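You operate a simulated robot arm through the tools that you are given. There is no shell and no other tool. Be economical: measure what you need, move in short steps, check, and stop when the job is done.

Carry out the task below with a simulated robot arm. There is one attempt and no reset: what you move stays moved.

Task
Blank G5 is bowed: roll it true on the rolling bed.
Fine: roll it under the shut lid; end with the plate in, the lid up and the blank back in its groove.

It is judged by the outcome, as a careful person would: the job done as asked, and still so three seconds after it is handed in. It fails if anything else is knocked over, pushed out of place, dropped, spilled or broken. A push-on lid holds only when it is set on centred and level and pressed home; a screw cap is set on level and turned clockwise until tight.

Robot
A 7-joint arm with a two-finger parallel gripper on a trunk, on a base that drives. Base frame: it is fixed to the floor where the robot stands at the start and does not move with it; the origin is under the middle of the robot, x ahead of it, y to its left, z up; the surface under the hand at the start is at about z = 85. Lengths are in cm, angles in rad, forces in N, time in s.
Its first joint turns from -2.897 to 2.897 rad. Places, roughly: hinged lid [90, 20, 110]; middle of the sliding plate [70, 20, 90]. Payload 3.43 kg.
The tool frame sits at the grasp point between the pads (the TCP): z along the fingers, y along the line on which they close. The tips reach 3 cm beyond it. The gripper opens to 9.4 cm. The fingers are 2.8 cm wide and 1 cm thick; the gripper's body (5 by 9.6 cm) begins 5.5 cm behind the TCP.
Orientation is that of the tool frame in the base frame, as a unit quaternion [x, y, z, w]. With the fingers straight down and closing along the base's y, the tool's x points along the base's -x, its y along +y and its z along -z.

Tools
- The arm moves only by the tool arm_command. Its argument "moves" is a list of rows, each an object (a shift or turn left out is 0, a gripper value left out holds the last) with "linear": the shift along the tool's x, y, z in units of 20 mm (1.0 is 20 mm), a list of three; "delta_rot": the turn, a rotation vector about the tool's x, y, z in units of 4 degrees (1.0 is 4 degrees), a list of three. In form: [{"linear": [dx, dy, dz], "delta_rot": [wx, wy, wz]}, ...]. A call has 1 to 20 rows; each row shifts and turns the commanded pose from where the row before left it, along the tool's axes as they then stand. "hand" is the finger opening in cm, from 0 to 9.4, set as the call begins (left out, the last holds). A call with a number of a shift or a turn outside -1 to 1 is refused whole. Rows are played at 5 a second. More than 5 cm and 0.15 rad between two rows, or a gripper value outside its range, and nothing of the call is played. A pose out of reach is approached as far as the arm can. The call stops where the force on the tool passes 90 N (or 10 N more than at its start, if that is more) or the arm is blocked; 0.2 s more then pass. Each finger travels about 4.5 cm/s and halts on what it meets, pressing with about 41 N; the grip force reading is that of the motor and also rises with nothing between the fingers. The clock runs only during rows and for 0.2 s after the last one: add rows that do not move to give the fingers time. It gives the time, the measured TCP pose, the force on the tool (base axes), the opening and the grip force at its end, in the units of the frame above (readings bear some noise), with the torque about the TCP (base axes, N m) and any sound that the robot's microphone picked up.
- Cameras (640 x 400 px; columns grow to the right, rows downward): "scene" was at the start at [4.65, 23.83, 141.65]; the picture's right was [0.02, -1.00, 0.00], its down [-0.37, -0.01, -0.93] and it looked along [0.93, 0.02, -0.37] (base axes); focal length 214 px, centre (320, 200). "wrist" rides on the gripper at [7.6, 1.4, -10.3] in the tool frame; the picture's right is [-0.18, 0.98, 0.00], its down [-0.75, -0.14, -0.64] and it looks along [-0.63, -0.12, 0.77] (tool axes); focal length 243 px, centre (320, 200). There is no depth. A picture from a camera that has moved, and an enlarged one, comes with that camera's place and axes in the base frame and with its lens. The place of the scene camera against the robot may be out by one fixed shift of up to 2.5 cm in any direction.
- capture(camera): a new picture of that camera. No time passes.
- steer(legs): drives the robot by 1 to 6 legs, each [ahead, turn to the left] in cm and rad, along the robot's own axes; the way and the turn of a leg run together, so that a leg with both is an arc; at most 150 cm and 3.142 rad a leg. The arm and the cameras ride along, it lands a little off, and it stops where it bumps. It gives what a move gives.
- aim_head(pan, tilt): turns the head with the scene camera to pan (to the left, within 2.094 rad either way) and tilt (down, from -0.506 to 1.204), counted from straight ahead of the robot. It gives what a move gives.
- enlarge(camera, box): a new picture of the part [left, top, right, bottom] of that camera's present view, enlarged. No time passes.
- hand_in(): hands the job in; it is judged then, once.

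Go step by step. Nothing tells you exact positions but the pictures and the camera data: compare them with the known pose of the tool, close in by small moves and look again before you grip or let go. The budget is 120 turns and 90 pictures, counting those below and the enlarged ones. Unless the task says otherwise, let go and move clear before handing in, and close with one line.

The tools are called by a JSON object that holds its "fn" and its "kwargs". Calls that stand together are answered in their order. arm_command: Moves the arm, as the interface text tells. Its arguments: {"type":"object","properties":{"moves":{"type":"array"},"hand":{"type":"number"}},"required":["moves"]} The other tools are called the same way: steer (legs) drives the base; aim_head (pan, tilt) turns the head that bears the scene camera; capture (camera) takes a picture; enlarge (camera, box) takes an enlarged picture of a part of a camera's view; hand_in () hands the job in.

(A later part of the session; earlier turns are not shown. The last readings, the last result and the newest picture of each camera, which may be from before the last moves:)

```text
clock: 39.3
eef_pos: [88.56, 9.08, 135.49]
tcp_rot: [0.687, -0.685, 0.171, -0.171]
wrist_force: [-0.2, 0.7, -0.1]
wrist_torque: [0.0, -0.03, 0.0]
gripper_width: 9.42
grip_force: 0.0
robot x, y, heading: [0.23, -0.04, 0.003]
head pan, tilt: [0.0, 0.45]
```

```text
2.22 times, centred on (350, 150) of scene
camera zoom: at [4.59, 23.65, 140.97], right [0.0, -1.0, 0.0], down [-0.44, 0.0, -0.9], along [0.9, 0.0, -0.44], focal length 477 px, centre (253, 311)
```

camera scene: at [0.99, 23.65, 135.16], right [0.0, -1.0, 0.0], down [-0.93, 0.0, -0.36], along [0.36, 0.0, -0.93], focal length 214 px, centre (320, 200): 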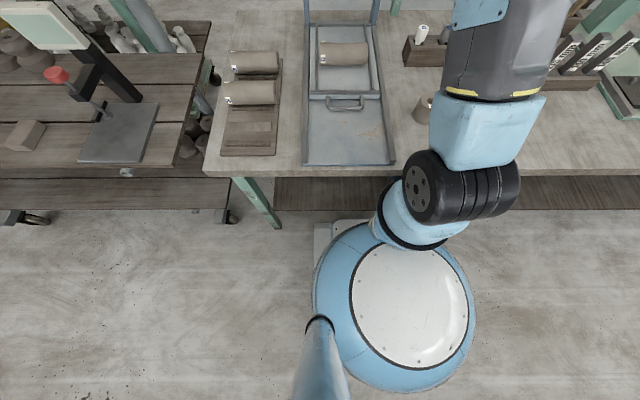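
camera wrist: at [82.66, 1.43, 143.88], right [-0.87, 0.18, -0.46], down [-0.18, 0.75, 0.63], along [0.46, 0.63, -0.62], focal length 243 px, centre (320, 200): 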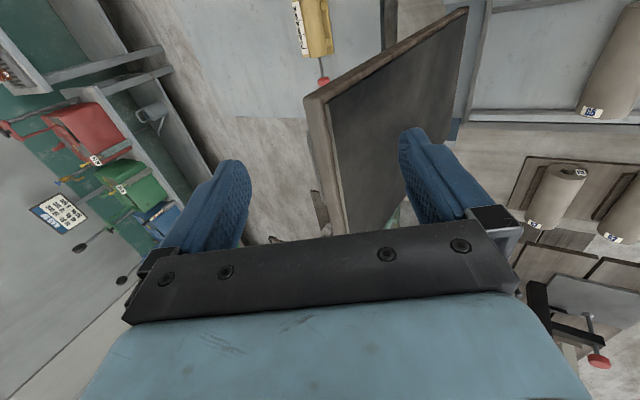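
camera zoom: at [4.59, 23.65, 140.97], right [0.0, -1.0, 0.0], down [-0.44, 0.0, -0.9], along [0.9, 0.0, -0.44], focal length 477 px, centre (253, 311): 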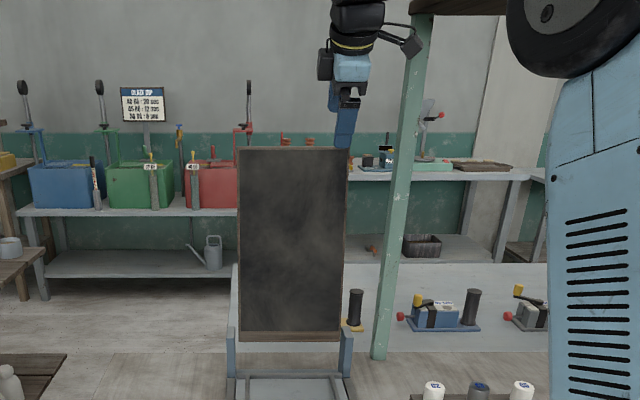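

Lid edge is between the open fingers. I insert about 5.5 cm along the tool axis.

{"fn": "arm_command", "kwargs": {"moves": [{"linear": [-0.2, 0, 0.7]}, {"linear": [0, 0, 0.7]}, {"linear": [0, 0, 0.7]}, {"linear": [0, 0, 0.7]}, {"linear": [0, 0, 0]}]}}

{"fn": "capture", "kwargs": {"camera": "wrist"}}

{"fn": "enlarge", "kwargs": {"camera": "scene", "box": [300, 70, 400, 150]}}

```text
clock: 40.5
eef_pos: [91.09, 9.4, 130.5]
tcp_rot: [0.688, -0.685, 0.17, -0.171]
wrist_force: [0.1, 0.5, 0.7]
wrist_torque: [-0.02, 0.01, -0.04]
gripper_width: 9.39
grip_force: 0.0
robot x, y, heading: [-0.23, 0.08, 0.003]
head pan, tilt: [0.0, 0.45]
```

```text
49 pictures are left
camera wrist: at [85.19, 1.77, 138.89], right [-0.87, 0.18, -0.46], down [-0.18, 0.75, 0.63], along [0.46, 0.63, -0.62], focal length 243 px, centre (320, 200)
```

wrist: 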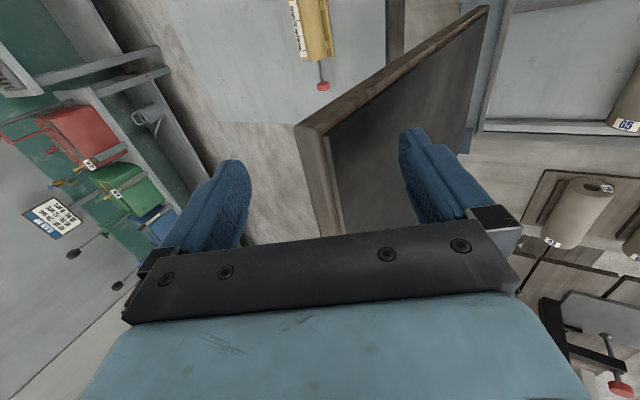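

```text
5.00 times, centred on (350, 110) of scene
camera zoom: at [4.59, 23.65, 140.97], right [0.0, -1.0, 0.0], down [-0.44, 0.0, -0.9], along [0.9, 0.0, -0.44], focal length 1072 px, centre (170, 650)
```

zoom: 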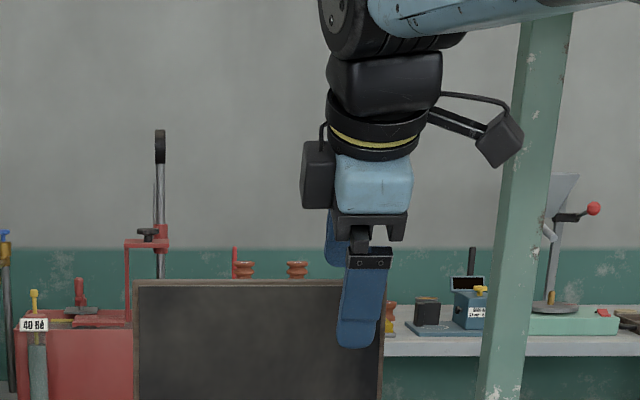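

The rear finger's tip is barely behind the edge. I reduce the tilt to 16° and go 1.6 cm deeper.

{"fn": "arm_command", "kwargs": {"moves": [{"delta_rot": [-1, 0, 0]}, {"delta_rot": [-1, 0, 0]}, {"delta_rot": [-1, 0, 0]}, {"linear": [0, 0, 0.4]}, {"linear": [0, 0, 0.4]}, {"linear": [0, 0, 0]}]}}

{"fn": "capture", "kwargs": {"camera": "wrist"}}

{"fn": "enlarge", "kwargs": {"camera": "scene", "box": [300, 70, 400, 150]}}

```text
clock: 41.9
eef_pos: [91.56, 9.6, 129.05]
tcp_rot: [0.701, -0.699, 0.098, -0.099]
wrist_force: [0.6, -0.2, 0.6]
wrist_torque: [-0.02, 0.0, 0.02]
gripper_width: 9.42
grip_force: 0.1
robot x, y, heading: [0.13, -0.15, -0.005]
head pan, tilt: [0.0, 0.45]
```

```text
47 pictures are left
camera wrist: at [87.52, 1.88, 138.49], right [-0.95, 0.18, -0.27], down [-0.04, 0.75, 0.66], along [0.32, 0.63, -0.7], focal length 243 px, centre (320, 200)
```

wrist: 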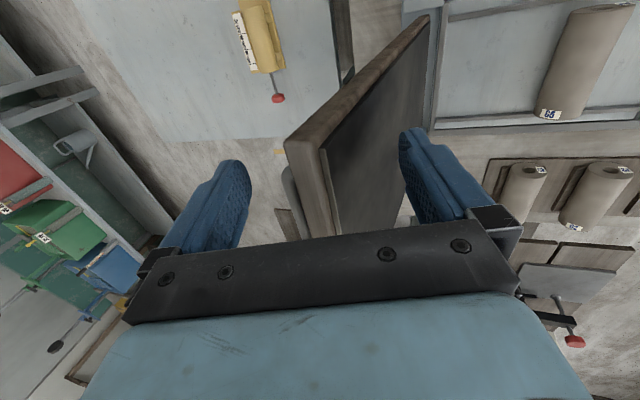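

```text
5.00 times, centred on (350, 110) of scene
camera zoom: at [4.59, 23.65, 140.97], right [0.0, -1.0, 0.0], down [-0.44, 0.0, -0.9], along [0.9, 0.0, -0.44], focal length 1072 px, centre (170, 650)
```

zoom: 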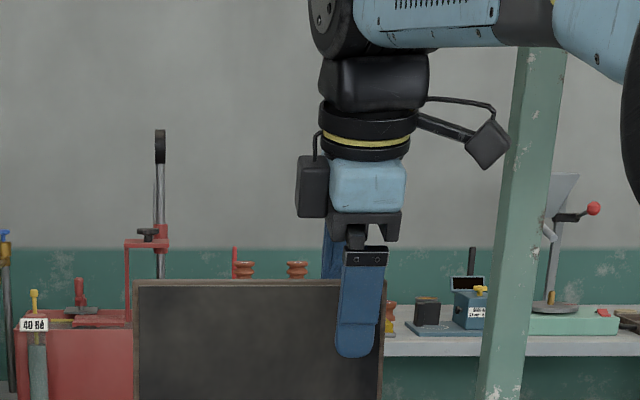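

Both fingers now straddle the board. I narrow the opening to 4.5 cm.

{"fn": "arm_command", "kwargs": {"moves": [{"linear": [0, 0, 0]}, {"linear": [0, 0, 0]}, {"linear": [0, 0, 0]}, {"linear": [0, 0, 0]}], "hand": 4.5}}

{"fn": "capture", "kwargs": {"camera": "wrist"}}

```text
clock: 42.9
eef_pos: [91.41, 9.47, 128.96]
tcp_rot: [0.702, -0.699, 0.097, -0.098]
wrist_force: [-5.0, -0.3, -2.4]
wrist_torque: [-0.09, 0.17, 0.05]
gripper_width: 4.84
grip_force: 3.3
robot x, y, heading: [0.04, -0.11, -0.0]
head pan, tilt: [0.0, 0.45]
```

```text
45 pictures are left
camera wrist: at [87.49, 1.88, 138.5], right [-0.95, 0.18, -0.27], down [-0.04, 0.75, 0.66], along [0.32, 0.63, -0.7], focal length 243 px, centre (320, 200)
```

wrist: 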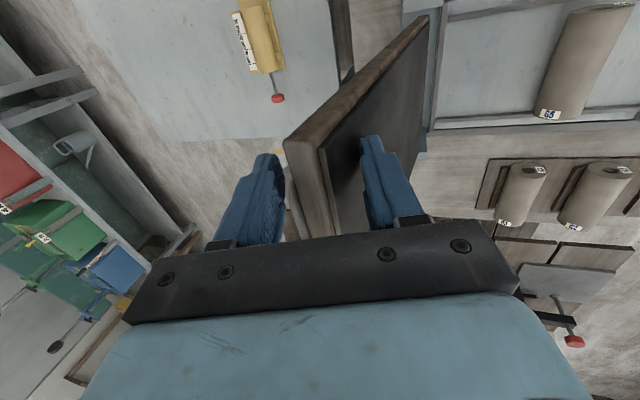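

The fingers straddle the lid loosely. I begin pulling it toward upright along its arc.

{"fn": "arm_command", "kwargs": {"moves": [{"linear": [0, 0.84, -0.345]}, {"linear": [0, 0.84, -0.345]}, {"linear": [0, 0.84, -0.345]}, {"linear": [0, 0.84, -0.345]}, {"linear": [0, 0, 0]}]}}

{"fn": "capture", "kwargs": {"camera": "wrist"}}

{"fn": "enlarge", "kwargs": {"camera": "scene", "box": [270, 60, 430, 240]}}

```text
clock: 44.1
eef_pos: [84.37, 9.64, 129.81]
tcp_rot: [0.702, -0.699, 0.098, -0.099]
wrist_force: [-0.9, -0.1, 0.1]
wrist_torque: [0.0, -0.01, -0.01]
gripper_width: 4.54
grip_force: 0.0
robot x, y, heading: [0.2, 0.23, 0.001]
head pan, tilt: [0.0, 0.45]
```

```text
44 pictures are left
camera wrist: at [80.34, 1.99, 139.41], right [-0.95, 0.18, -0.27], down [-0.04, 0.75, 0.66], along [0.32, 0.63, -0.7], focal length 243 px, centre (320, 200)
```

wrist: 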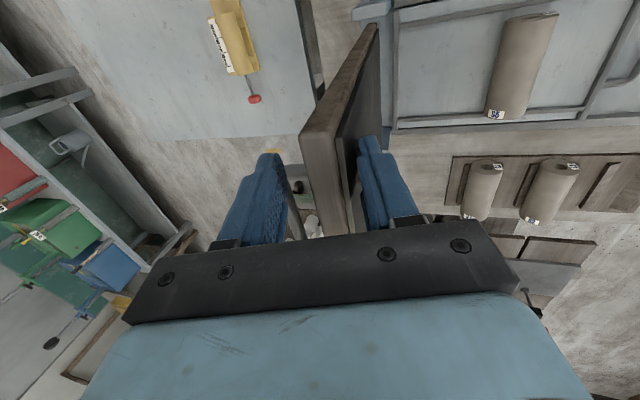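

```text
2.22 times, centred on (350, 150) of scene
camera zoom: at [4.57, 23.65, 140.97], right [0.0, -1.0, 0.0], down [-0.44, 0.0, -0.9], along [0.9, 0.0, -0.44], focal length 477 px, centre (253, 311)
```

zoom: 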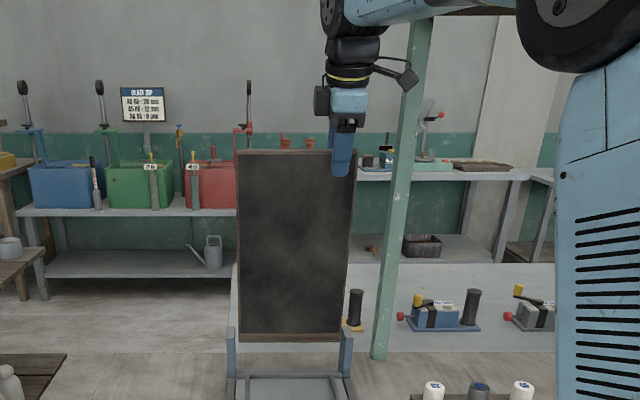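

The lid follows with hardly any force. I continue through vertical.

{"fn": "arm_command", "kwargs": {"moves": [{"linear": [0, 0.93, -0.13]}, {"linear": [0, 0.93, -0.13]}, {"linear": [0, 0.93, -0.13]}, {"linear": [0, 0.93, -0.13]}, {"linear": [0, 0.93, -0.13]}, {"linear": [0, 0, 0]}]}}

{"fn": "capture", "kwargs": {"camera": "wrist"}}

{"fn": "enlarge", "kwargs": {"camera": "scene", "box": [270, 60, 430, 240]}}

```text
clock: 45.5
eef_pos: [75.11, 9.46, 128.61]
tcp_rot: [0.702, -0.699, 0.098, -0.098]
wrist_force: [-2.1, -0.1, 0.4]
wrist_torque: [0.0, 0.04, 0.04]
gripper_width: 4.58
grip_force: 1.4
robot x, y, heading: [0.12, -0.45, 0.005]
head pan, tilt: [0.0, 0.45]
```

```text
42 pictures are left
camera wrist: at [71.14, 1.82, 138.05], right [-0.95, 0.18, -0.27], down [-0.04, 0.75, 0.66], along [0.32, 0.63, -0.7], focal length 243 px, centre (320, 200)
```

wrist: 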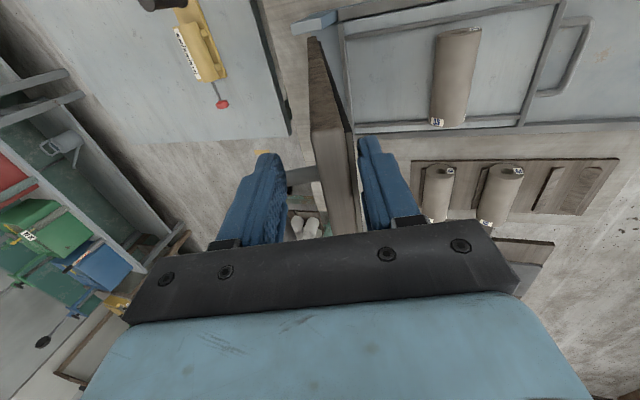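

```text
2.22 times, centred on (350, 150) of scene
camera zoom: at [4.55, 23.66, 140.97], right [0.0, -1.0, 0.0], down [-0.44, 0.0, -0.9], along [0.9, 0.0, -0.44], focal length 477 px, centre (253, 311)
```

zoom: 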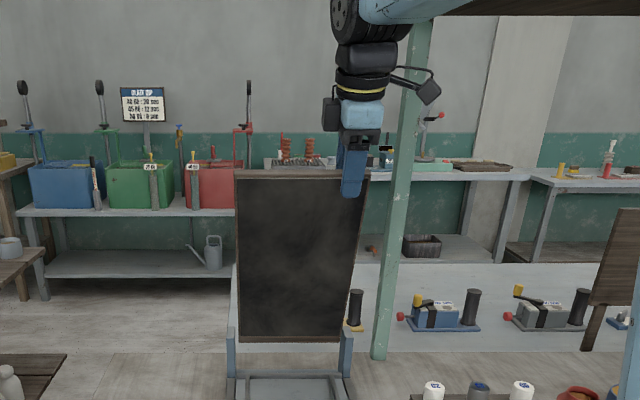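

The lid is now 16° forward, aligned with the tool and resting lightly on the front finger. I swing it down together with the tool.

{"fn": "arm_command", "kwargs": {"moves": [{"linear": [0, 0.965, 0.028], "delta_rot": [0.82, 0, 0]}, {"linear": [0, 0.965, 0.028], "delta_rot": [0.82, 0, 0]}, {"linear": [0, 0.965, 0.028], "delta_rot": [0.82, 0, 0]}, {"linear": [0, 0.965, 0.028], "delta_rot": [0.82, 0, 0]}, {"linear": [0, 0.965, 0.028], "delta_rot": [0.82, 0, 0]}, {"linear": [0, 0.965, 0.028], "delta_rot": [0.82, 0, 0]}, {"linear": [0, 0.965, 0.028], "delta_rot": [0.82, 0, 0]}, {"linear": [0, 0.965, 0.028], "delta_rot": [0.82, 0, 0]}, {"linear": [0, 0, 0]}]}}

{"fn": "capture", "kwargs": {"camera": "wrist"}}

{"fn": "capture", "kwargs": {"camera": "scene"}}

```text
clock: 47.5
eef_pos: [61.61, 9.4, 121.06]
tcp_rot: [0.661, -0.658, 0.255, -0.255]
wrist_force: [-2.8, -0.4, -1.2]
wrist_torque: [0.03, 0.04, 0.09]
gripper_width: 4.68
grip_force: 2.0
robot x, y, heading: [-0.06, -0.23, 0.002]
head pan, tilt: [0.0, 0.45]
```

```text
40 pictures are left
camera wrist: at [53.95, 1.68, 127.77], right [-0.73, 0.18, -0.66], down [-0.33, 0.75, 0.57], along [0.6, 0.63, -0.49], focal length 243 px, centre (320, 200)
```

wrist: 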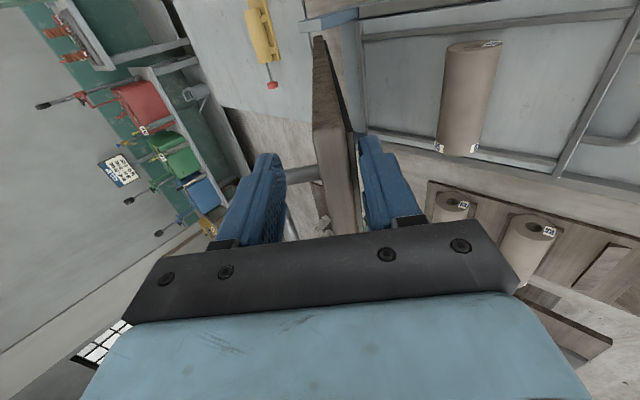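

```text
39 pictures are left
camera scene: at [4.53, 23.65, 140.98], right [0.0, -1.0, 0.0], down [-0.44, 0.0, -0.9], along [0.9, 0.0, -0.44], focal length 214 px, centre (320, 200)
```

scene: 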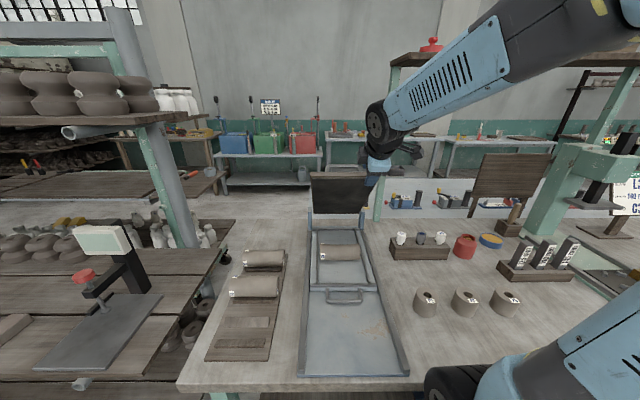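

Tracking well at about 42°. I continue.

{"fn": "arm_command", "kwargs": {"moves": [{"linear": [0, 0.965, 0.028], "delta_rot": [0.82, 0, 0]}, {"linear": [0, 0.965, 0.028], "delta_rot": [0.82, 0, 0]}, {"linear": [0, 0.965, 0.028], "delta_rot": [0.82, 0, 0]}, {"linear": [0, 0.965, 0.028], "delta_rot": [0.82, 0, 0]}, {"linear": [0, 0.965, 0.028], "delta_rot": [0.82, 0, 0]}, {"linear": [0, 0.965, 0.028], "delta_rot": [0.82, 0, 0]}, {"linear": [0, 0, 0]}]}}

{"fn": "capture", "kwargs": {"camera": "wrist"}}

{"fn": "capture", "kwargs": {"camera": "scene"}}

```text
clock: 49.1
eef_pos: [57.38, 10.71, 114.85]
tcp_rot: [0.608, -0.606, 0.361, -0.365]
wrist_force: [-5.2, 7.4, -4.5]
wrist_torque: [0.28, 0.39, 0.34]
gripper_width: 4.77
grip_force: 2.0
out of reach, approached as far as the arm can: row 5, 6
robot x, y, heading: [-0.25, 0.04, -0.002]
head pan, tilt: [0.0, 0.45]
```

```text
38 pictures are left
camera wrist: at [47.89, 2.97, 118.53], right [-0.47, 0.18, -0.86], down [-0.5, 0.75, 0.43], along [0.73, 0.64, -0.26], focal length 243 px, centre (320, 200)
```

wrist: 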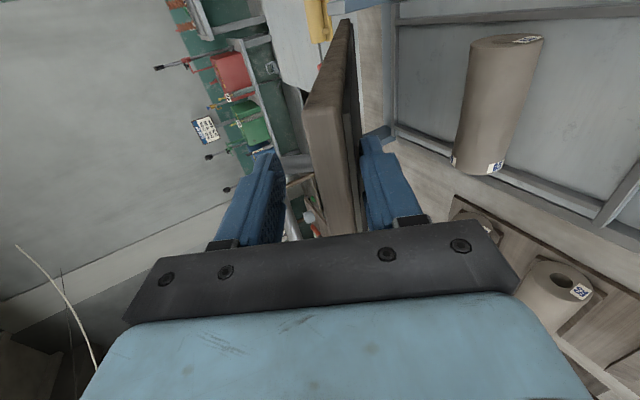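

```text
37 pictures are left
camera scene: at [4.53, 24.09, 141.02], right [0.05, -1.0, 0.0], down [-0.43, -0.02, -0.9], along [0.9, 0.04, -0.43], focal length 214 px, centre (320, 200)
```

scene: 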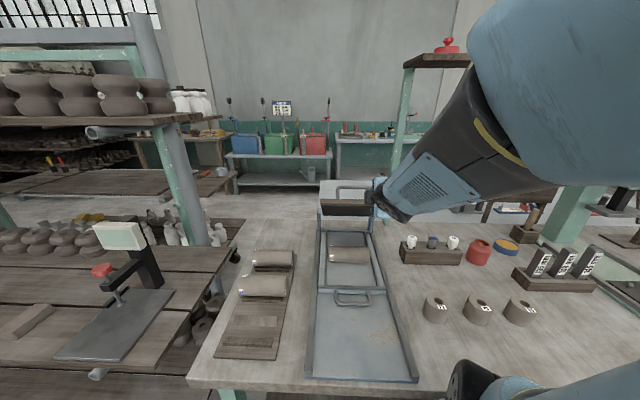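

The arm can't fold closely enough to finish from here: the base must stand further back. Since the top 30° of the swing is nearly horizontal, I'll raise the lid back up, then let a backward drive pull it over. First I retrace.

{"fn": "arm_command", "kwargs": {"moves": [{"linear": [0.125, -0.75, -0.05], "delta_rot": [-1, 0, 0]}, {"linear": [0.125, -0.75, -0.05], "delta_rot": [-1, 0, 0]}, {"linear": [0.125, -0.75, -0.05], "delta_rot": [-1, 0, 0]}, {"linear": [0.125, -0.75, -0.05], "delta_rot": [-1, 0, 0]}, {"linear": [0.125, -0.75, -0.05], "delta_rot": [-1, 0, 0]}, {"linear": [0, 0, 0]}]}}

```text
clock: 50.5
eef_pos: [61.32, 9.32, 121.39]
tcp_rot: [0.662, -0.66, 0.252, -0.253]
wrist_force: [-2.3, 0.4, -3.6]
wrist_torque: [-0.01, -0.04, 0.01]
gripper_width: 4.7
grip_force: 2.2
robot x, y, heading: [0.25, -0.31, 0.005]
head pan, tilt: [0.0, 0.45]
```

{"fn": "arm_command", "kwargs": {"moves": [{"linear": [0, -0.965, 0.028], "delta_rot": [-0.82, 0, 0]}, {"linear": [0, -0.965, 0.028], "delta_rot": [-0.82, 0, 0]}, {"linear": [0, -0.965, 0.028], "delta_rot": [-0.82, 0, 0]}, {"linear": [0, -0.965, 0.028], "delta_rot": [-0.82, 0, 0]}, {"linear": [0, -0.965, 0.028], "delta_rot": [-0.82, 0, 0]}, {"linear": [0, -0.965, 0.028], "delta_rot": [-0.82, 0, 0]}, {"linear": [0, -0.965, 0.028], "delta_rot": [-0.82, 0, 0]}, {"linear": [0, -0.965, 0.028], "delta_rot": [-0.82, 0, 0]}, {"linear": [0, 0, 0]}]}}

{"fn": "arm_command", "kwargs": {"moves": [{"linear": [0, -0.93, 0.13]}, {"linear": [0, -0.93, 0.13]}, {"linear": [0, -0.93, 0.13]}, {"linear": [0, -0.93, 0.13]}, {"linear": [0, -0.93, 0.13]}, {"linear": [0, -0.84, 0.345]}, {"linear": [0, -0.84, 0.345]}, {"linear": [0, -0.84, 0.345]}, {"linear": [0, 0, 0]}]}}

{"fn": "capture", "kwargs": {"camera": "wrist"}}

```text
clock: 52.5
eef_pos: [74.77, 9.36, 128.86]
tcp_rot: [0.702, -0.699, 0.096, -0.097]
wrist_force: [-5.2, 7.6, 10.2]
wrist_torque: [0.09, 0.26, -0.07]
gripper_width: 4.68
grip_force: 1.2
robot x, y, heading: [0.11, 0.27, 0.001]
head pan, tilt: [0.0, 0.45]
```

```text
clock: 54.5
eef_pos: [89.65, 9.33, 129.32]
tcp_rot: [0.701, -0.7, 0.097, -0.097]
wrist_force: [1.1, -0.2, 0.9]
wrist_torque: [0.0, -0.05, 0.02]
gripper_width: 4.57
grip_force: 0.5
robot x, y, heading: [-0.37, -0.09, 0.003]
head pan, tilt: [0.0, 0.45]
```

```text
36 pictures are left
camera wrist: at [85.67, 1.73, 138.88], right [-0.95, 0.18, -0.27], down [-0.04, 0.75, 0.66], along [0.32, 0.63, -0.71], focal length 243 px, centre (320, 200)
```

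wrist: 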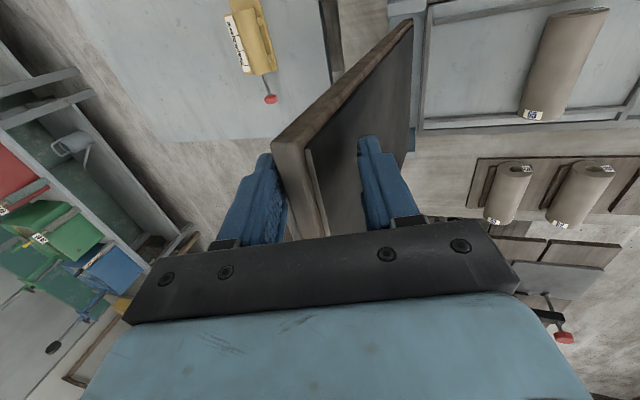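

The lid is back, still straddled. Now I drive 16 cm back, which pulls it past vertical.

{"fn": "steer", "kwargs": {"legs": [[-16, 0]]}}

{"fn": "capture", "kwargs": {"camera": "wrist"}}

```text
clock: 56.0
eef_pos: [73.07, 9.43, 129.32]
tcp_rot: [0.701, -0.7, 0.096, -0.096]
wrist_force: [-1.9, 0.6, -0.8]
wrist_torque: [0.03, 0.04, 0.03]
gripper_width: 4.64
grip_force: 0.7
robot x, y, heading: [-16.6, -0.25, -0.001]
head pan, tilt: [0.0, 0.45]
```

```text
35 pictures are left
camera wrist: at [69.05, 1.7, 138.87], right [-0.95, 0.18, -0.26], down [-0.04, 0.75, 0.66], along [0.32, 0.63, -0.71], focal length 243 px, centre (320, 200)
```

wrist: 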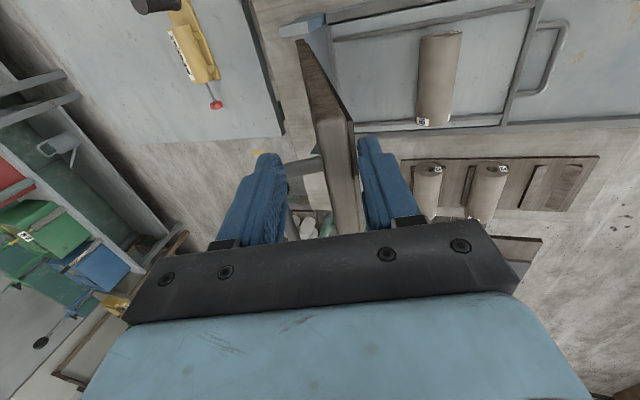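

The base now stands at x≈−16.6 and the lid leans 18° forward on the front finger. I realign and swing it down further.

{"fn": "arm_command", "kwargs": {"moves": [{"linear": [0, 0, 0.6], "delta_rot": [0.7, 0, 0]}, {"linear": [0, 0.965, 0.028], "delta_rot": [0.82, 0, 0]}, {"linear": [0, 0.965, 0.028], "delta_rot": [0.82, 0, 0]}, {"linear": [0, 0.965, 0.028], "delta_rot": [0.82, 0, 0]}, {"linear": [0, 0.965, 0.028], "delta_rot": [0.82, 0, 0]}, {"linear": [0, 0.965, 0.028], "delta_rot": [0.82, 0, 0]}, {"linear": [0, 0.965, 0.028], "delta_rot": [0.82, 0, 0]}, {"linear": [0, 0.965, 0.028], "delta_rot": [0.82, 0, 0]}, {"linear": [0, 0.965, 0.028], "delta_rot": [0.82, 0, 0]}, {"linear": [0, 0.965, 0.028], "delta_rot": [0.82, 0, 0]}, {"linear": [0, 0.965, 0.028], "delta_rot": [0.82, 0, 0]}, {"linear": [0, 0, 0]}]}}

{"fn": "capture", "kwargs": {"camera": "wrist"}}

{"fn": "capture", "kwargs": {"camera": "scene"}}

```text
clock: 58.6
eef_pos: [57.65, 9.33, 117.33]
tcp_rot: [0.638, -0.637, 0.304, -0.307]
wrist_force: [-11.9, 1.9, 3.4]
wrist_torque: [0.08, 0.3, 0.14]
gripper_width: 4.8
grip_force: 1.8
robot x, y, heading: [-16.83, -0.41, -0.001]
head pan, tilt: [0.0, 0.45]
```

```text
34 pictures are left
camera wrist: at [48.94, 1.66, 122.67], right [-0.61, 0.18, -0.77], down [-0.42, 0.75, 0.51], along [0.67, 0.63, -0.39], focal length 243 px, centre (320, 200)
```

wrist: 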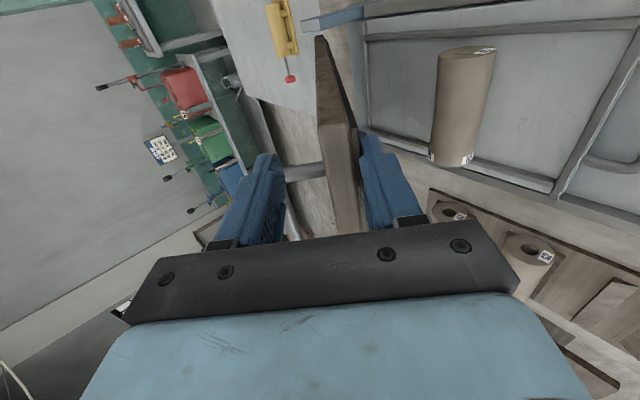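

```text
33 pictures are left
camera scene: at [-12.11, 23.64, 140.98], right [0.0, -1.0, 0.0], down [-0.43, 0.0, -0.9], along [0.9, 0.0, -0.43], focal length 214 px, centre (320, 200)
```

scene: 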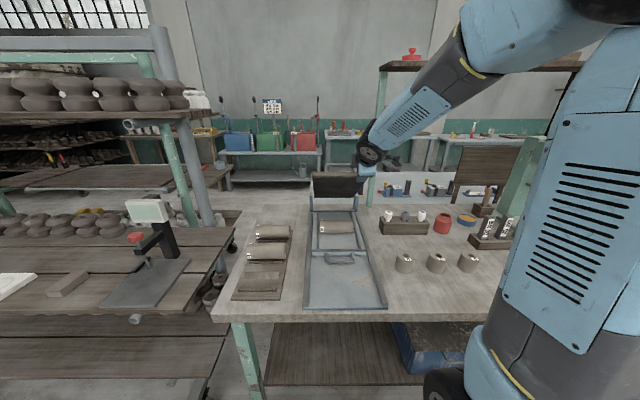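

{"fn": "arm_command", "kwargs": {"moves": [{"linear": [0, 0.96, -0.15], "delta_rot": [0.82, 0, 0]}, {"linear": [0, 0.965, 0.028], "delta_rot": [0.82, 0, 0]}, {"linear": [0, 0.965, 0.028], "delta_rot": [0.82, 0, 0]}, {"linear": [0, 0.965, 0.028], "delta_rot": [0.82, 0, 0]}, {"linear": [0, 0.965, 0.028], "delta_rot": [0.82, 0, 0]}, {"linear": [0, 0.965, 0.028], "delta_rot": [0.82, 0, 0]}, {"linear": [0, 0, 0]}]}}

{"fn": "capture", "kwargs": {"camera": "wrist"}}

{"fn": "enlarge", "kwargs": {"camera": "scene", "box": [290, 140, 450, 320]}}

```text
clock: 60.2
eef_pos: [51.84, 9.39, 107.4]
tcp_rot: [0.577, -0.575, 0.41, -0.411]
wrist_force: [-0.1, -2.1, -5.5]
wrist_torque: [-0.09, 0.11, -0.02]
gripper_width: 4.78
grip_force: 2.3
robot x, y, heading: [-16.6, -0.18, 0.003]
head pan, tilt: [0.0, 0.45]
```

```text
32 pictures are left
camera wrist: at [41.86, 1.67, 109.56], right [-0.32, 0.18, -0.93], down [-0.56, 0.75, 0.34], along [0.76, 0.63, -0.14], focal length 243 px, centre (320, 200)
```

wrist: 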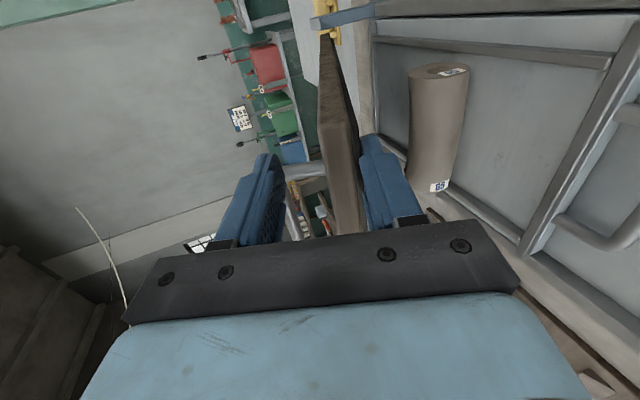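

```text
2.22 times, centred on (370, 230) of scene
camera zoom: at [-12.0, 23.63, 140.98], right [0.0, -1.0, 0.0], down [-0.44, 0.0, -0.9], along [0.9, 0.0, -0.44], focal length 477 px, centre (209, 133)
```

zoom: 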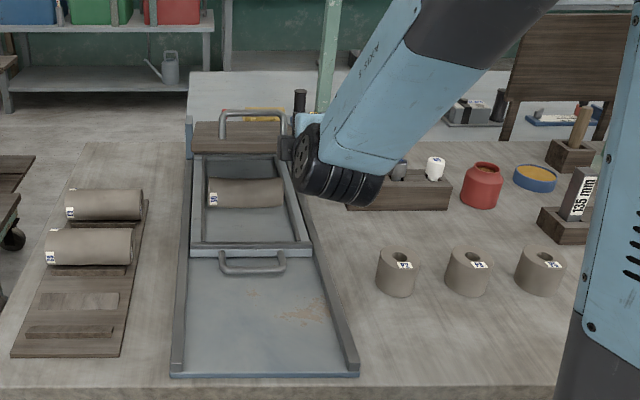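

Lid at about 70°, its top handle now visible. I open the fingers a bit and lower further at constant tilt.

{"fn": "arm_command", "kwargs": {"moves": [{"linear": [0, 0.965, 0.02]}, {"linear": [0, 0.96, 0.074]}, {"linear": [0, 0.955, 0.13]}, {"linear": [0, 0.7, 0.13]}, {"linear": [0, 0, 0]}], "hand": 5.5}}

{"fn": "capture", "kwargs": {"camera": "wrist"}}

{"fn": "enlarge", "kwargs": {"camera": "scene", "box": [290, 140, 450, 320]}}

```text
clock: 61.0
eef_pos: [50.76, 9.52, 101.89]
tcp_rot: [0.581, -0.579, 0.405, -0.405]
wrist_force: [-50.2, -6.5, 1.9]
wrist_torque: [0.06, 1.61, 0.13]
gripper_width: 6.35
grip_force: 7.4
out of reach, approached as far as the arm can: row 2, 3, 4
robot x, y, heading: [-16.72, -0.14, 0.002]
head pan, tilt: [0.0, 0.45]
stopped in row 4: the force on the tool passed its limit at 102 N (the readings are from after the stop); the commanded pose is now the measured one
```

```text
30 pictures are left
camera wrist: at [40.9, 1.8, 104.18], right [-0.34, 0.18, -0.92], down [-0.56, 0.75, 0.35], along [0.76, 0.63, -0.15], focal length 243 px, centre (320, 200)
```

wrist: 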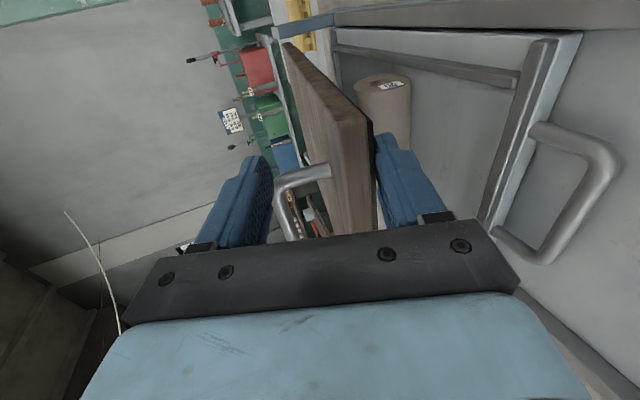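

```text
2.22 times, centred on (370, 230) of scene
camera zoom: at [-12.38, 23.61, 140.99], right [0.0, -1.0, 0.0], down [-0.43, 0.0, -0.9], along [0.9, 0.0, -0.43], focal length 477 px, centre (209, 133)
```

zoom: 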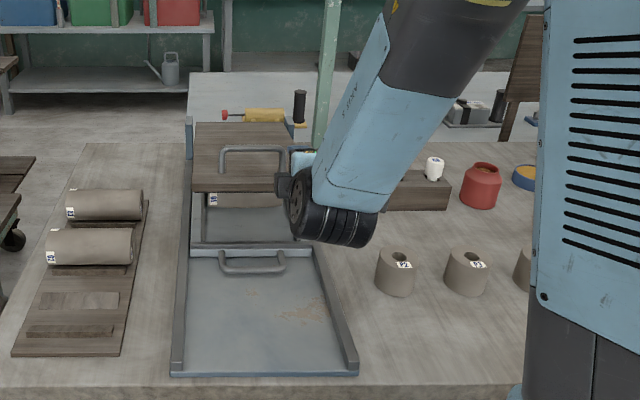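

The upper finger is jammed against the lid's handle and the arm is at its fold limit. I open the fingers wide, which relieves it.

{"fn": "arm_command", "kwargs": {"moves": [{"linear": [0, 0, 0]}, {"linear": [0, 0, 0]}, {"linear": [0, 0, 0]}], "hand": 9.4}}

{"fn": "enlarge", "kwargs": {"camera": "wrist", "box": [150, 20, 470, 240]}}

```text
clock: 61.8
eef_pos: [51.26, 9.46, 101.97]
tcp_rot: [0.58, -0.577, 0.407, -0.406]
wrist_force: [-26.6, -9.5, -3.1]
wrist_torque: [-0.52, 1.18, 0.24]
gripper_width: 9.41
grip_force: 0.1
robot x, y, heading: [-16.47, -0.13, 0.001]
head pan, tilt: [0.0, 0.45]
```

```text
1.82 times, centred on (310, 130) of wrist
camera zoom: at [41.24, 1.81, 104.21], right [-0.33, 0.18, -0.92], down [-0.56, 0.75, 0.35], along [0.76, 0.63, -0.15], focal length 441 px, centre (338, 327)
```

zoom: 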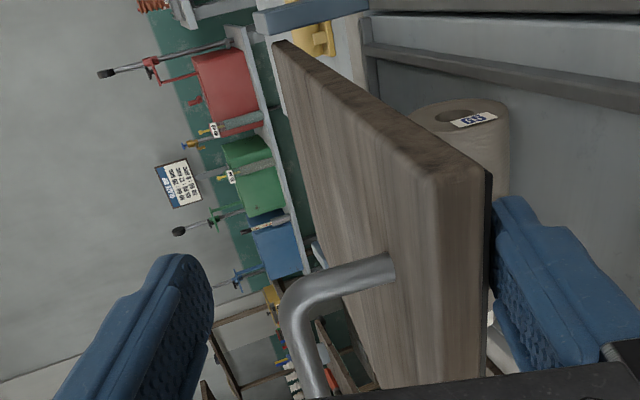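

{"fn": "arm_command", "kwargs": {"moves": [{"linear": [0, 0, -0.3]}, {"linear": [0, 0, -0.1]}, {"linear": [0, 0, 0]}]}}

{"fn": "enlarge", "kwargs": {"camera": "wrist", "box": [150, 20, 470, 240]}}

```text
clock: 62.6
eef_pos: [51.1, 9.4, 102.05]
tcp_rot: [0.581, -0.578, 0.405, -0.406]
wrist_force: [-27.0, -10.3, -2.9]
wrist_torque: [-0.5, 1.25, 0.24]
gripper_width: 9.38
grip_force: 0.1
out of reach, approached as far as the arm can: row 1
robot x, y, heading: [-16.85, 0.19, 0.002]
head pan, tilt: [0.0, 0.45]
```

```text
1.82 times, centred on (310, 130) of wrist
camera zoom: at [41.24, 1.81, 104.22], right [-0.33, 0.18, -0.92], down [-0.56, 0.75, 0.35], along [0.76, 0.63, -0.15], focal length 441 px, centre (338, 327)
```

zoom: 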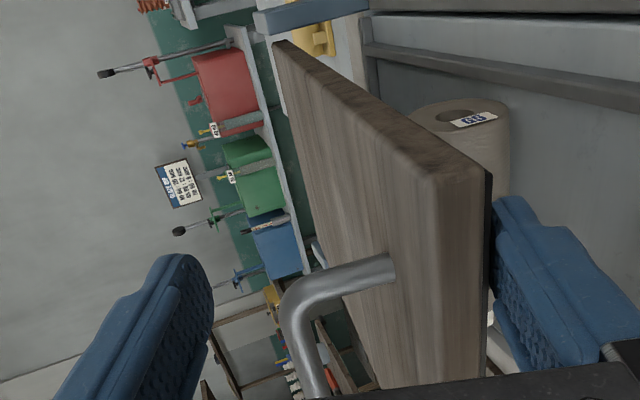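

{"fn": "enlarge", "kwargs": {"camera": "scene", "box": [295, 170, 385, 260]}}

```text
4.44 times, centred on (340, 215) of scene
camera zoom: at [-12.19, 23.6, 140.98], right [0.0, -1.0, 0.0], down [-0.43, 0.0, -0.9], along [0.9, 0.0, -0.43], focal length 953 px, centre (231, 133)
```

zoom: 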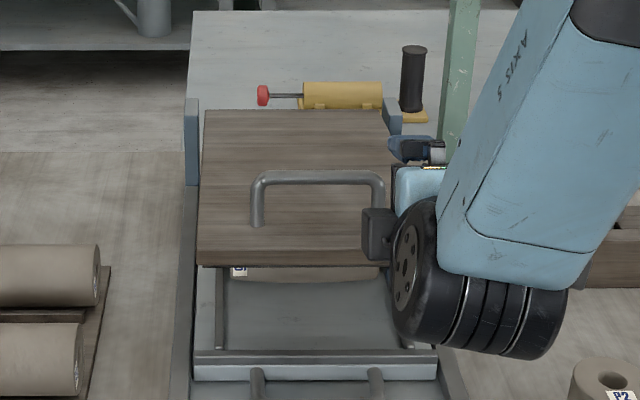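

The lid is within ~5 cm of shut, resting by the lower finger. I reduce the tilt a little and lower, to free the arm from its fold limit.

{"fn": "arm_command", "kwargs": {"moves": [{"linear": [0, 0.2, 0], "delta_rot": [-0.7, 0, 0]}, {"linear": [0, 0.2, 0], "delta_rot": [-0.7, 0, 0]}, {"linear": [0, 0.2, 0], "delta_rot": [-0.7, 0, 0]}, {"linear": [0, 0, 0]}]}}

{"fn": "enlarge", "kwargs": {"camera": "wrist", "box": [150, 20, 470, 240]}}

```text
clock: 63.6
eef_pos: [50.61, 9.46, 100.94]
tcp_rot: [0.609, -0.606, 0.362, -0.363]
wrist_force: [-0.3, 1.3, -4.4]
wrist_torque: [-0.02, -0.09, -0.02]
gripper_width: 9.38
grip_force: 0.1
robot x, y, heading: [-16.37, 0.12, 0.004]
head pan, tilt: [0.0, 0.45]
```

```text
1.82 times, centred on (310, 130) of wrist
camera zoom: at [41.16, 1.82, 104.59], right [-0.47, 0.18, -0.87], down [-0.5, 0.75, 0.43], along [0.73, 0.63, -0.26], focal length 441 px, centre (338, 327)
```

zoom: 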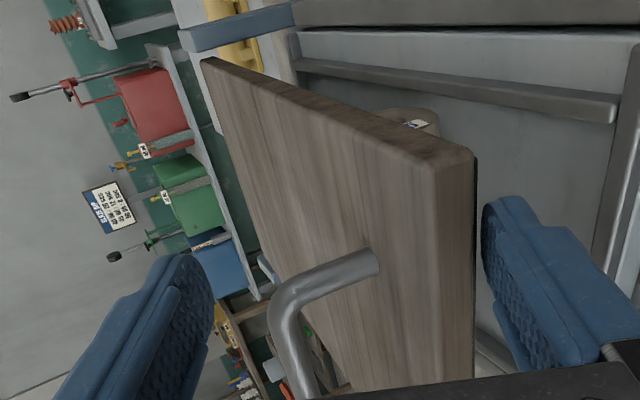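

The force is relieved; the lid rests with ~4 N on the lower finger. I lower 1.5 cm more, keeping the overlap.

{"fn": "arm_command", "kwargs": {"moves": [{"linear": [0, 0.17, 0.3]}, {"linear": [0, 0.2, 0.15]}, {"linear": [0, 0.2, 0.15]}, {"linear": [0, 0, 0]}]}}

{"fn": "enlarge", "kwargs": {"camera": "wrist", "box": [150, 20, 470, 240]}}

{"fn": "enlarge", "kwargs": {"camera": "scene", "box": [295, 170, 385, 260]}}

```text
clock: 64.6
eef_pos: [51.06, 9.47, 99.3]
tcp_rot: [0.609, -0.605, 0.362, -0.362]
wrist_force: [-7.9, -2.4, -4.8]
wrist_torque: [-0.2, 0.37, 0.14]
gripper_width: 9.38
grip_force: 0.0
robot x, y, heading: [-16.63, -0.23, -0.002]
head pan, tilt: [0.0, 0.45]
```

```text
1.82 times, centred on (310, 130) of wrist
camera zoom: at [41.62, 1.84, 103.08], right [-0.47, 0.18, -0.87], down [-0.5, 0.75, 0.43], along [0.73, 0.63, -0.26], focal length 441 px, centre (338, 327)
```

zoom: 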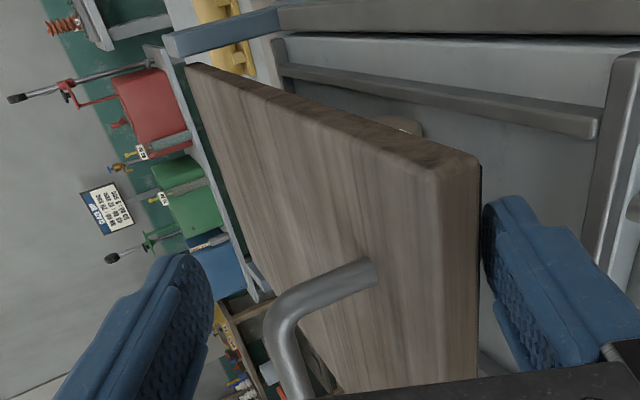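

```text
4.44 times, centred on (340, 215) of scene
camera zoom: at [-12.08, 23.64, 140.98], right [0.0, -1.0, 0.0], down [-0.44, 0.0, -0.9], along [0.9, 0.0, -0.44], focal length 953 px, centre (231, 133)
```

zoom: 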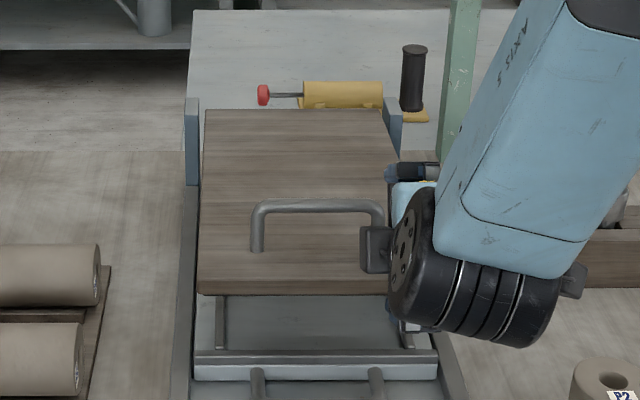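

{"fn": "arm_command", "kwargs": {"moves": [{"linear": [0, 0.3, 0.1]}, {"linear": [0, 0.3, 0.12]}, {"linear": [0, 0.3, 0.12]}, {"linear": [0, 0, 0]}]}}

{"fn": "enlarge", "kwargs": {"camera": "scene", "box": [295, 170, 385, 260]}}

```text
clock: 65.6
eef_pos: [50.91, 9.45, 97.56]
tcp_rot: [0.608, -0.606, 0.363, -0.362]
wrist_force: [0.6, 0.1, -0.2]
wrist_torque: [-0.01, 0.01, 0.03]
gripper_width: 9.39
grip_force: 0.2
robot x, y, heading: [-16.51, -0.14, -0.003]
head pan, tilt: [0.0, 0.45]
```

```text
4.44 times, centred on (340, 215) of scene
camera zoom: at [-12.05, 23.64, 140.97], right [0.0, -1.0, 0.0], down [-0.44, 0.0, -0.9], along [0.9, 0.0, -0.44], focal length 953 px, centre (231, 133)
```

zoom: 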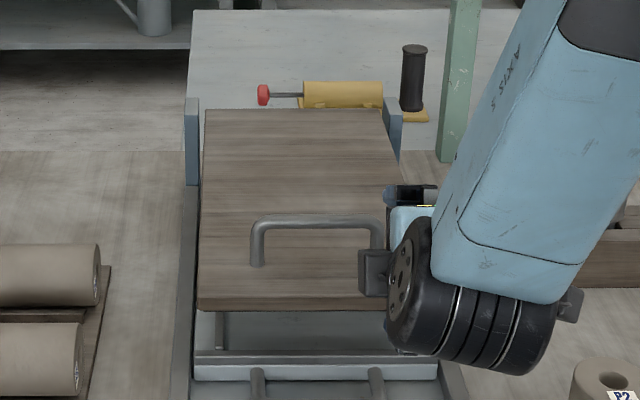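

Force is zero: the lid now lies on the blank. I withdraw by driving back 15 cm, which also gives room for the plate stroke.

{"fn": "steer", "kwargs": {"legs": [[-15, 0]]}}

{"fn": "capture", "kwargs": {"camera": "wrist"}}

{"fn": "capture", "kwargs": {"camera": "scene"}}

```text
clock: 67.0
eef_pos: [35.79, 9.54, 97.48]
tcp_rot: [0.609, -0.605, 0.363, -0.363]
wrist_force: [-0.8, 1.3, 0.6]
wrist_torque: [0.0, 0.02, -0.02]
gripper_width: 9.41
grip_force: 0.0
robot x, y, heading: [-31.55, -0.07, -0.001]
head pan, tilt: [0.0, 0.45]
```

```text
21 pictures are left
camera wrist: at [26.3, 1.91, 101.18], right [-0.47, 0.18, -0.87], down [-0.5, 0.75, 0.43], along [0.73, 0.63, -0.26], focal length 243 px, centre (320, 200)
```

wrist: 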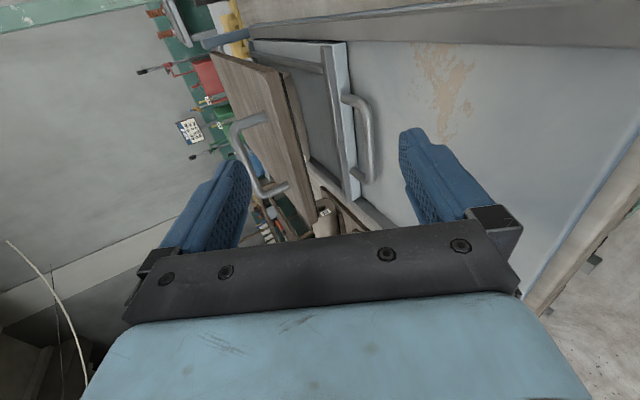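

```text
20 pictures are left
camera scene: at [-27.24, 23.64, 140.97], right [0.0, -1.0, 0.0], down [-0.44, 0.0, -0.9], along [0.9, 0.0, -0.44], focal length 214 px, centre (320, 200)
```

scene: 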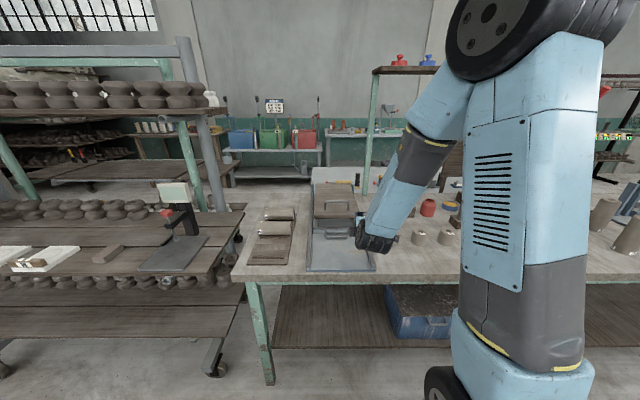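

Tool is clear and the lid lies on the blank. I drive back 8 cm more, then raise and set the tool to a 24° tilt at y=16 for the plate handle.

{"fn": "steer", "kwargs": {"legs": [[-8, 0]]}}

{"fn": "arm_command", "kwargs": {"moves": [{"linear": [-0.325, -0.25, -0.25], "delta_rot": [-0.94, 0, 0]}, {"linear": [-0.325, -0.25, -0.25], "delta_rot": [-0.94, 0, 0]}, {"linear": [-0.325, -0.25, -0.25], "delta_rot": [-0.94, 0, 0]}, {"linear": [-0.325, -0.25, -0.25], "delta_rot": [-0.94, 0, 0]}, {"linear": [-0.325, -0.25, -0.25], "delta_rot": [-0.94, 0, 0]}, {"linear": [-0.325, -0.25, -0.25], "delta_rot": [-0.94, 0, 0]}, {"linear": [-0.325, -0.25, -0.25], "delta_rot": [-0.94, 0, 0]}, {"linear": [-0.325, -0.25, -0.25], "delta_rot": [-0.94, 0, 0]}, {"linear": [-0.325, -0.25, -0.25], "delta_rot": [-0.94, 0, 0]}, {"linear": [-0.325, -0.25, -0.25], "delta_rot": [-0.94, 0, 0]}, {"linear": [0, 0, 0]}], "hand": 6}}

```text
clock: 68.1
eef_pos: [27.6, 9.46, 97.48]
tcp_rot: [0.609, -0.605, 0.362, -0.363]
wrist_force: [0.6, -0.1, 0.2]
wrist_torque: [0.02, 0.0, 0.01]
gripper_width: 9.41
grip_force: 0.0
robot x, y, heading: [-40.01, 0.03, 0.005]
head pan, tilt: [0.0, 0.45]
```

```text
clock: 70.5
eef_pos: [27.55, 14.22, 103.13]
tcp_rot: [-0.686, 0.688, -0.173, 0.163]
wrist_force: [-0.1, -0.8, -0.4]
wrist_torque: [0.03, 0.01, -0.01]
gripper_width: 6.0
grip_force: 0.1
out of reach, approached as far as the arm can: row 6, 7, 8, 9
robot x, y, heading: [-39.99, 0.48, -0.001]
head pan, tilt: [0.0, 0.45]
```

{"fn": "arm_command", "kwargs": {"moves": [{"linear": [-0.14, -0.73, 0.7]}, {"linear": [-0.14, -0.73, 0.7]}, {"linear": [-0.14, -0.73, 0.7]}, {"linear": [-0.14, -0.73, 0.7]}, {"linear": [-0.14, -0.73, 0.7]}, {"linear": [-0.14, -0.73, 0.7]}, {"linear": [-0.14, -0.73, 0.7]}, {"linear": [0, 0, 0]}]}}

{"fn": "capture", "kwargs": {"camera": "wrist"}}

```text
clock: 72.3
eef_pos: [41.26, 16.01, 99.0]
tcp_rot: [-0.686, 0.688, -0.173, 0.162]
wrist_force: [-0.1, 0.5, -0.7]
wrist_torque: [-0.02, 0.03, -0.01]
gripper_width: 5.99
grip_force: 0.0
robot x, y, heading: [-40.02, 0.21, 0.004]
head pan, tilt: [0.0, 0.45]
```

```text
19 pictures are left
camera wrist: at [35.35, 8.58, 107.62], right [-0.87, 0.18, -0.46], down [-0.17, 0.76, 0.62], along [0.46, 0.62, -0.63], focal length 243 px, centre (320, 200)
```

wrist: 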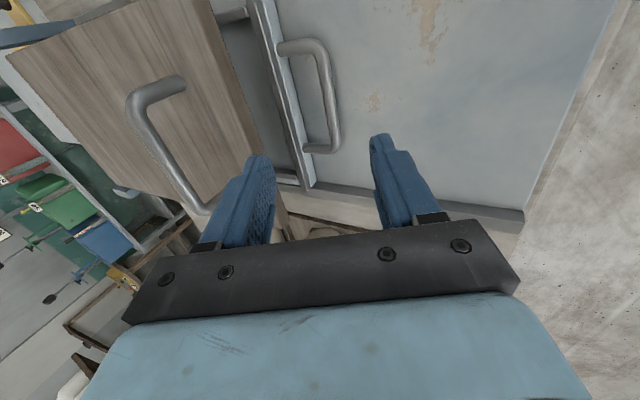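

The plate handle's bar is at about (46.2, 16, 87.6), y 11.6–20.5. I reduce tilt to ~12°, narrow the fingers to 2.6 cm and hover just above it.

{"fn": "arm_command", "kwargs": {"moves": [{"delta_rot": [-0.94, 0, 0]}, {"delta_rot": [-0.94, 0, 0]}, {"delta_rot": [-0.94, 0, 0]}, {"delta_rot": [-0.94, 0, 0]}, {"linear": [0, -0.41, 0.9]}, {"linear": [0, -0.41, 0.9]}, {"linear": [0, -0.41, 0.9]}, {"linear": [0, 0, 0]}], "hand": 2.6}}

{"fn": "capture", "kwargs": {"camera": "wrist"}}

```text
clock: 74.1
eef_pos: [44.71, 15.84, 94.19]
tcp_rot: [-0.702, 0.704, -0.081, 0.07]
wrist_force: [-0.1, 0.7, -0.5]
wrist_torque: [0.01, 0.03, -0.03]
gripper_width: 2.6
grip_force: 0.1
robot x, y, heading: [-39.87, -0.31, 0.007]
head pan, tilt: [0.0, 0.45]
```

```text
18 pictures are left
camera wrist: at [41.29, 8.42, 104.08], right [-0.96, 0.19, -0.21], down [0.0, 0.76, 0.65], along [0.28, 0.62, -0.73], focal length 243 px, centre (320, 200)
```

wrist: 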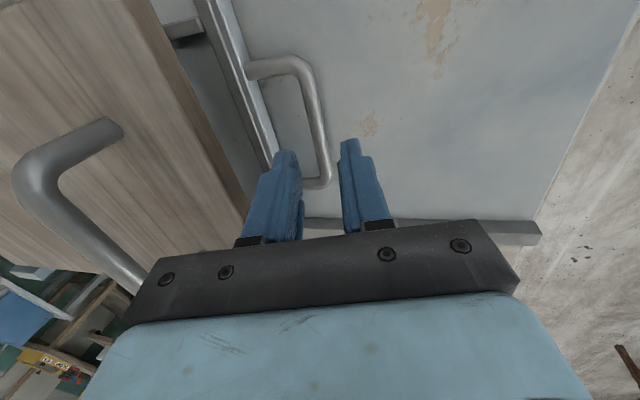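

The bar sits between the fingers' lines. I shift 0.4 cm forward and descend, then close.

{"fn": "arm_command", "kwargs": {"moves": [{"linear": [0, -0.2, 0.5]}, {"linear": [0, 0, 0.6]}, {"linear": [0, 0, 0.6]}, {"linear": [0, 0, 0.6]}, {"linear": [0, 0, 0]}]}}

{"fn": "arm_command", "kwargs": {"moves": [{"linear": [0, 0, 0]}, {"linear": [0, 0, 0]}, {"linear": [0, 0, 0]}], "hand": 0.4}}

```text
clock: 75.3
eef_pos: [46.03, 15.82, 89.78]
tcp_rot: [-0.702, 0.704, -0.081, 0.071]
wrist_force: [0.2, -0.6, -0.3]
wrist_torque: [0.02, -0.02, 0.0]
gripper_width: 2.59
grip_force: 0.0
robot x, y, heading: [-40.01, -0.37, -0.001]
head pan, tilt: [0.0, 0.45]
```

```text
clock: 76.1
eef_pos: [46.01, 15.77, 89.96]
tcp_rot: [-0.701, 0.705, -0.082, 0.073]
wrist_force: [-10.1, -0.5, 20.4]
wrist_torque: [0.06, 0.21, 0.35]
gripper_width: 0.68
grip_force: 2.5
robot x, y, heading: [-39.88, -0.27, 0.0]
head pan, tilt: [0.0, 0.45]
```

The tips pinch only the top of the bar. I reopen, go 0.8 cm deeper and close again.

{"fn": "arm_command", "kwargs": {"moves": [{"linear": [0, 0, 0]}, {"linear": [0, 0, 0]}, {"linear": [0, 0, 0.25]}, {"linear": [0, 0, 0.25]}, {"linear": [0, 0, 0]}], "hand": 2.6}}

{"fn": "arm_command", "kwargs": {"moves": [{"linear": [0, 0, 0]}, {"linear": [0, 0, 0]}, {"linear": [0, 0, 0]}, {"linear": [0, 0, 0]}], "hand": 0.4}}

{"fn": "capture", "kwargs": {"camera": "wrist"}}

```text
clock: 77.3
eef_pos: [46.29, 15.73, 88.92]
tcp_rot: [-0.702, 0.704, -0.081, 0.07]
wrist_force: [-0.5, -0.9, -0.5]
wrist_torque: [0.0, -0.02, -0.05]
gripper_width: 2.61
grip_force: 0.0
robot x, y, heading: [-39.76, -0.05, 0.004]
head pan, tilt: [0.0, 0.45]
```

```text
clock: 78.3
eef_pos: [46.19, 15.88, 88.93]
tcp_rot: [-0.702, 0.704, -0.081, 0.07]
wrist_force: [-19.6, -2.2, -4.7]
wrist_torque: [-0.46, 0.52, 1.21]
gripper_width: 1.2
grip_force: 44.2
robot x, y, heading: [-40.26, -0.23, -0.003]
head pan, tilt: [0.0, 0.45]
```

```text
17 pictures are left
camera wrist: at [42.82, 8.36, 98.81], right [-0.96, 0.19, -0.21], down [0.0, 0.76, 0.65], along [0.28, 0.62, -0.73], focal length 243 px, centre (320, 200)
```

wrist: 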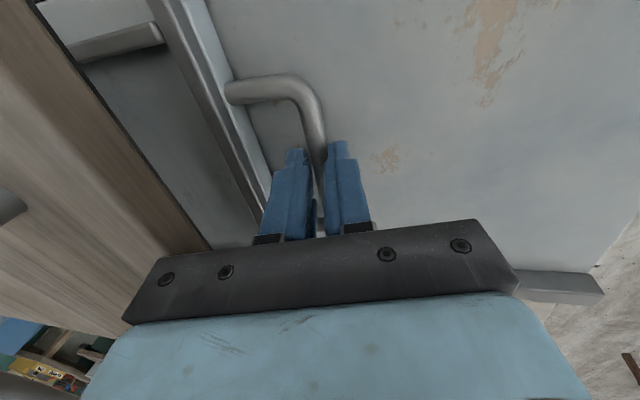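

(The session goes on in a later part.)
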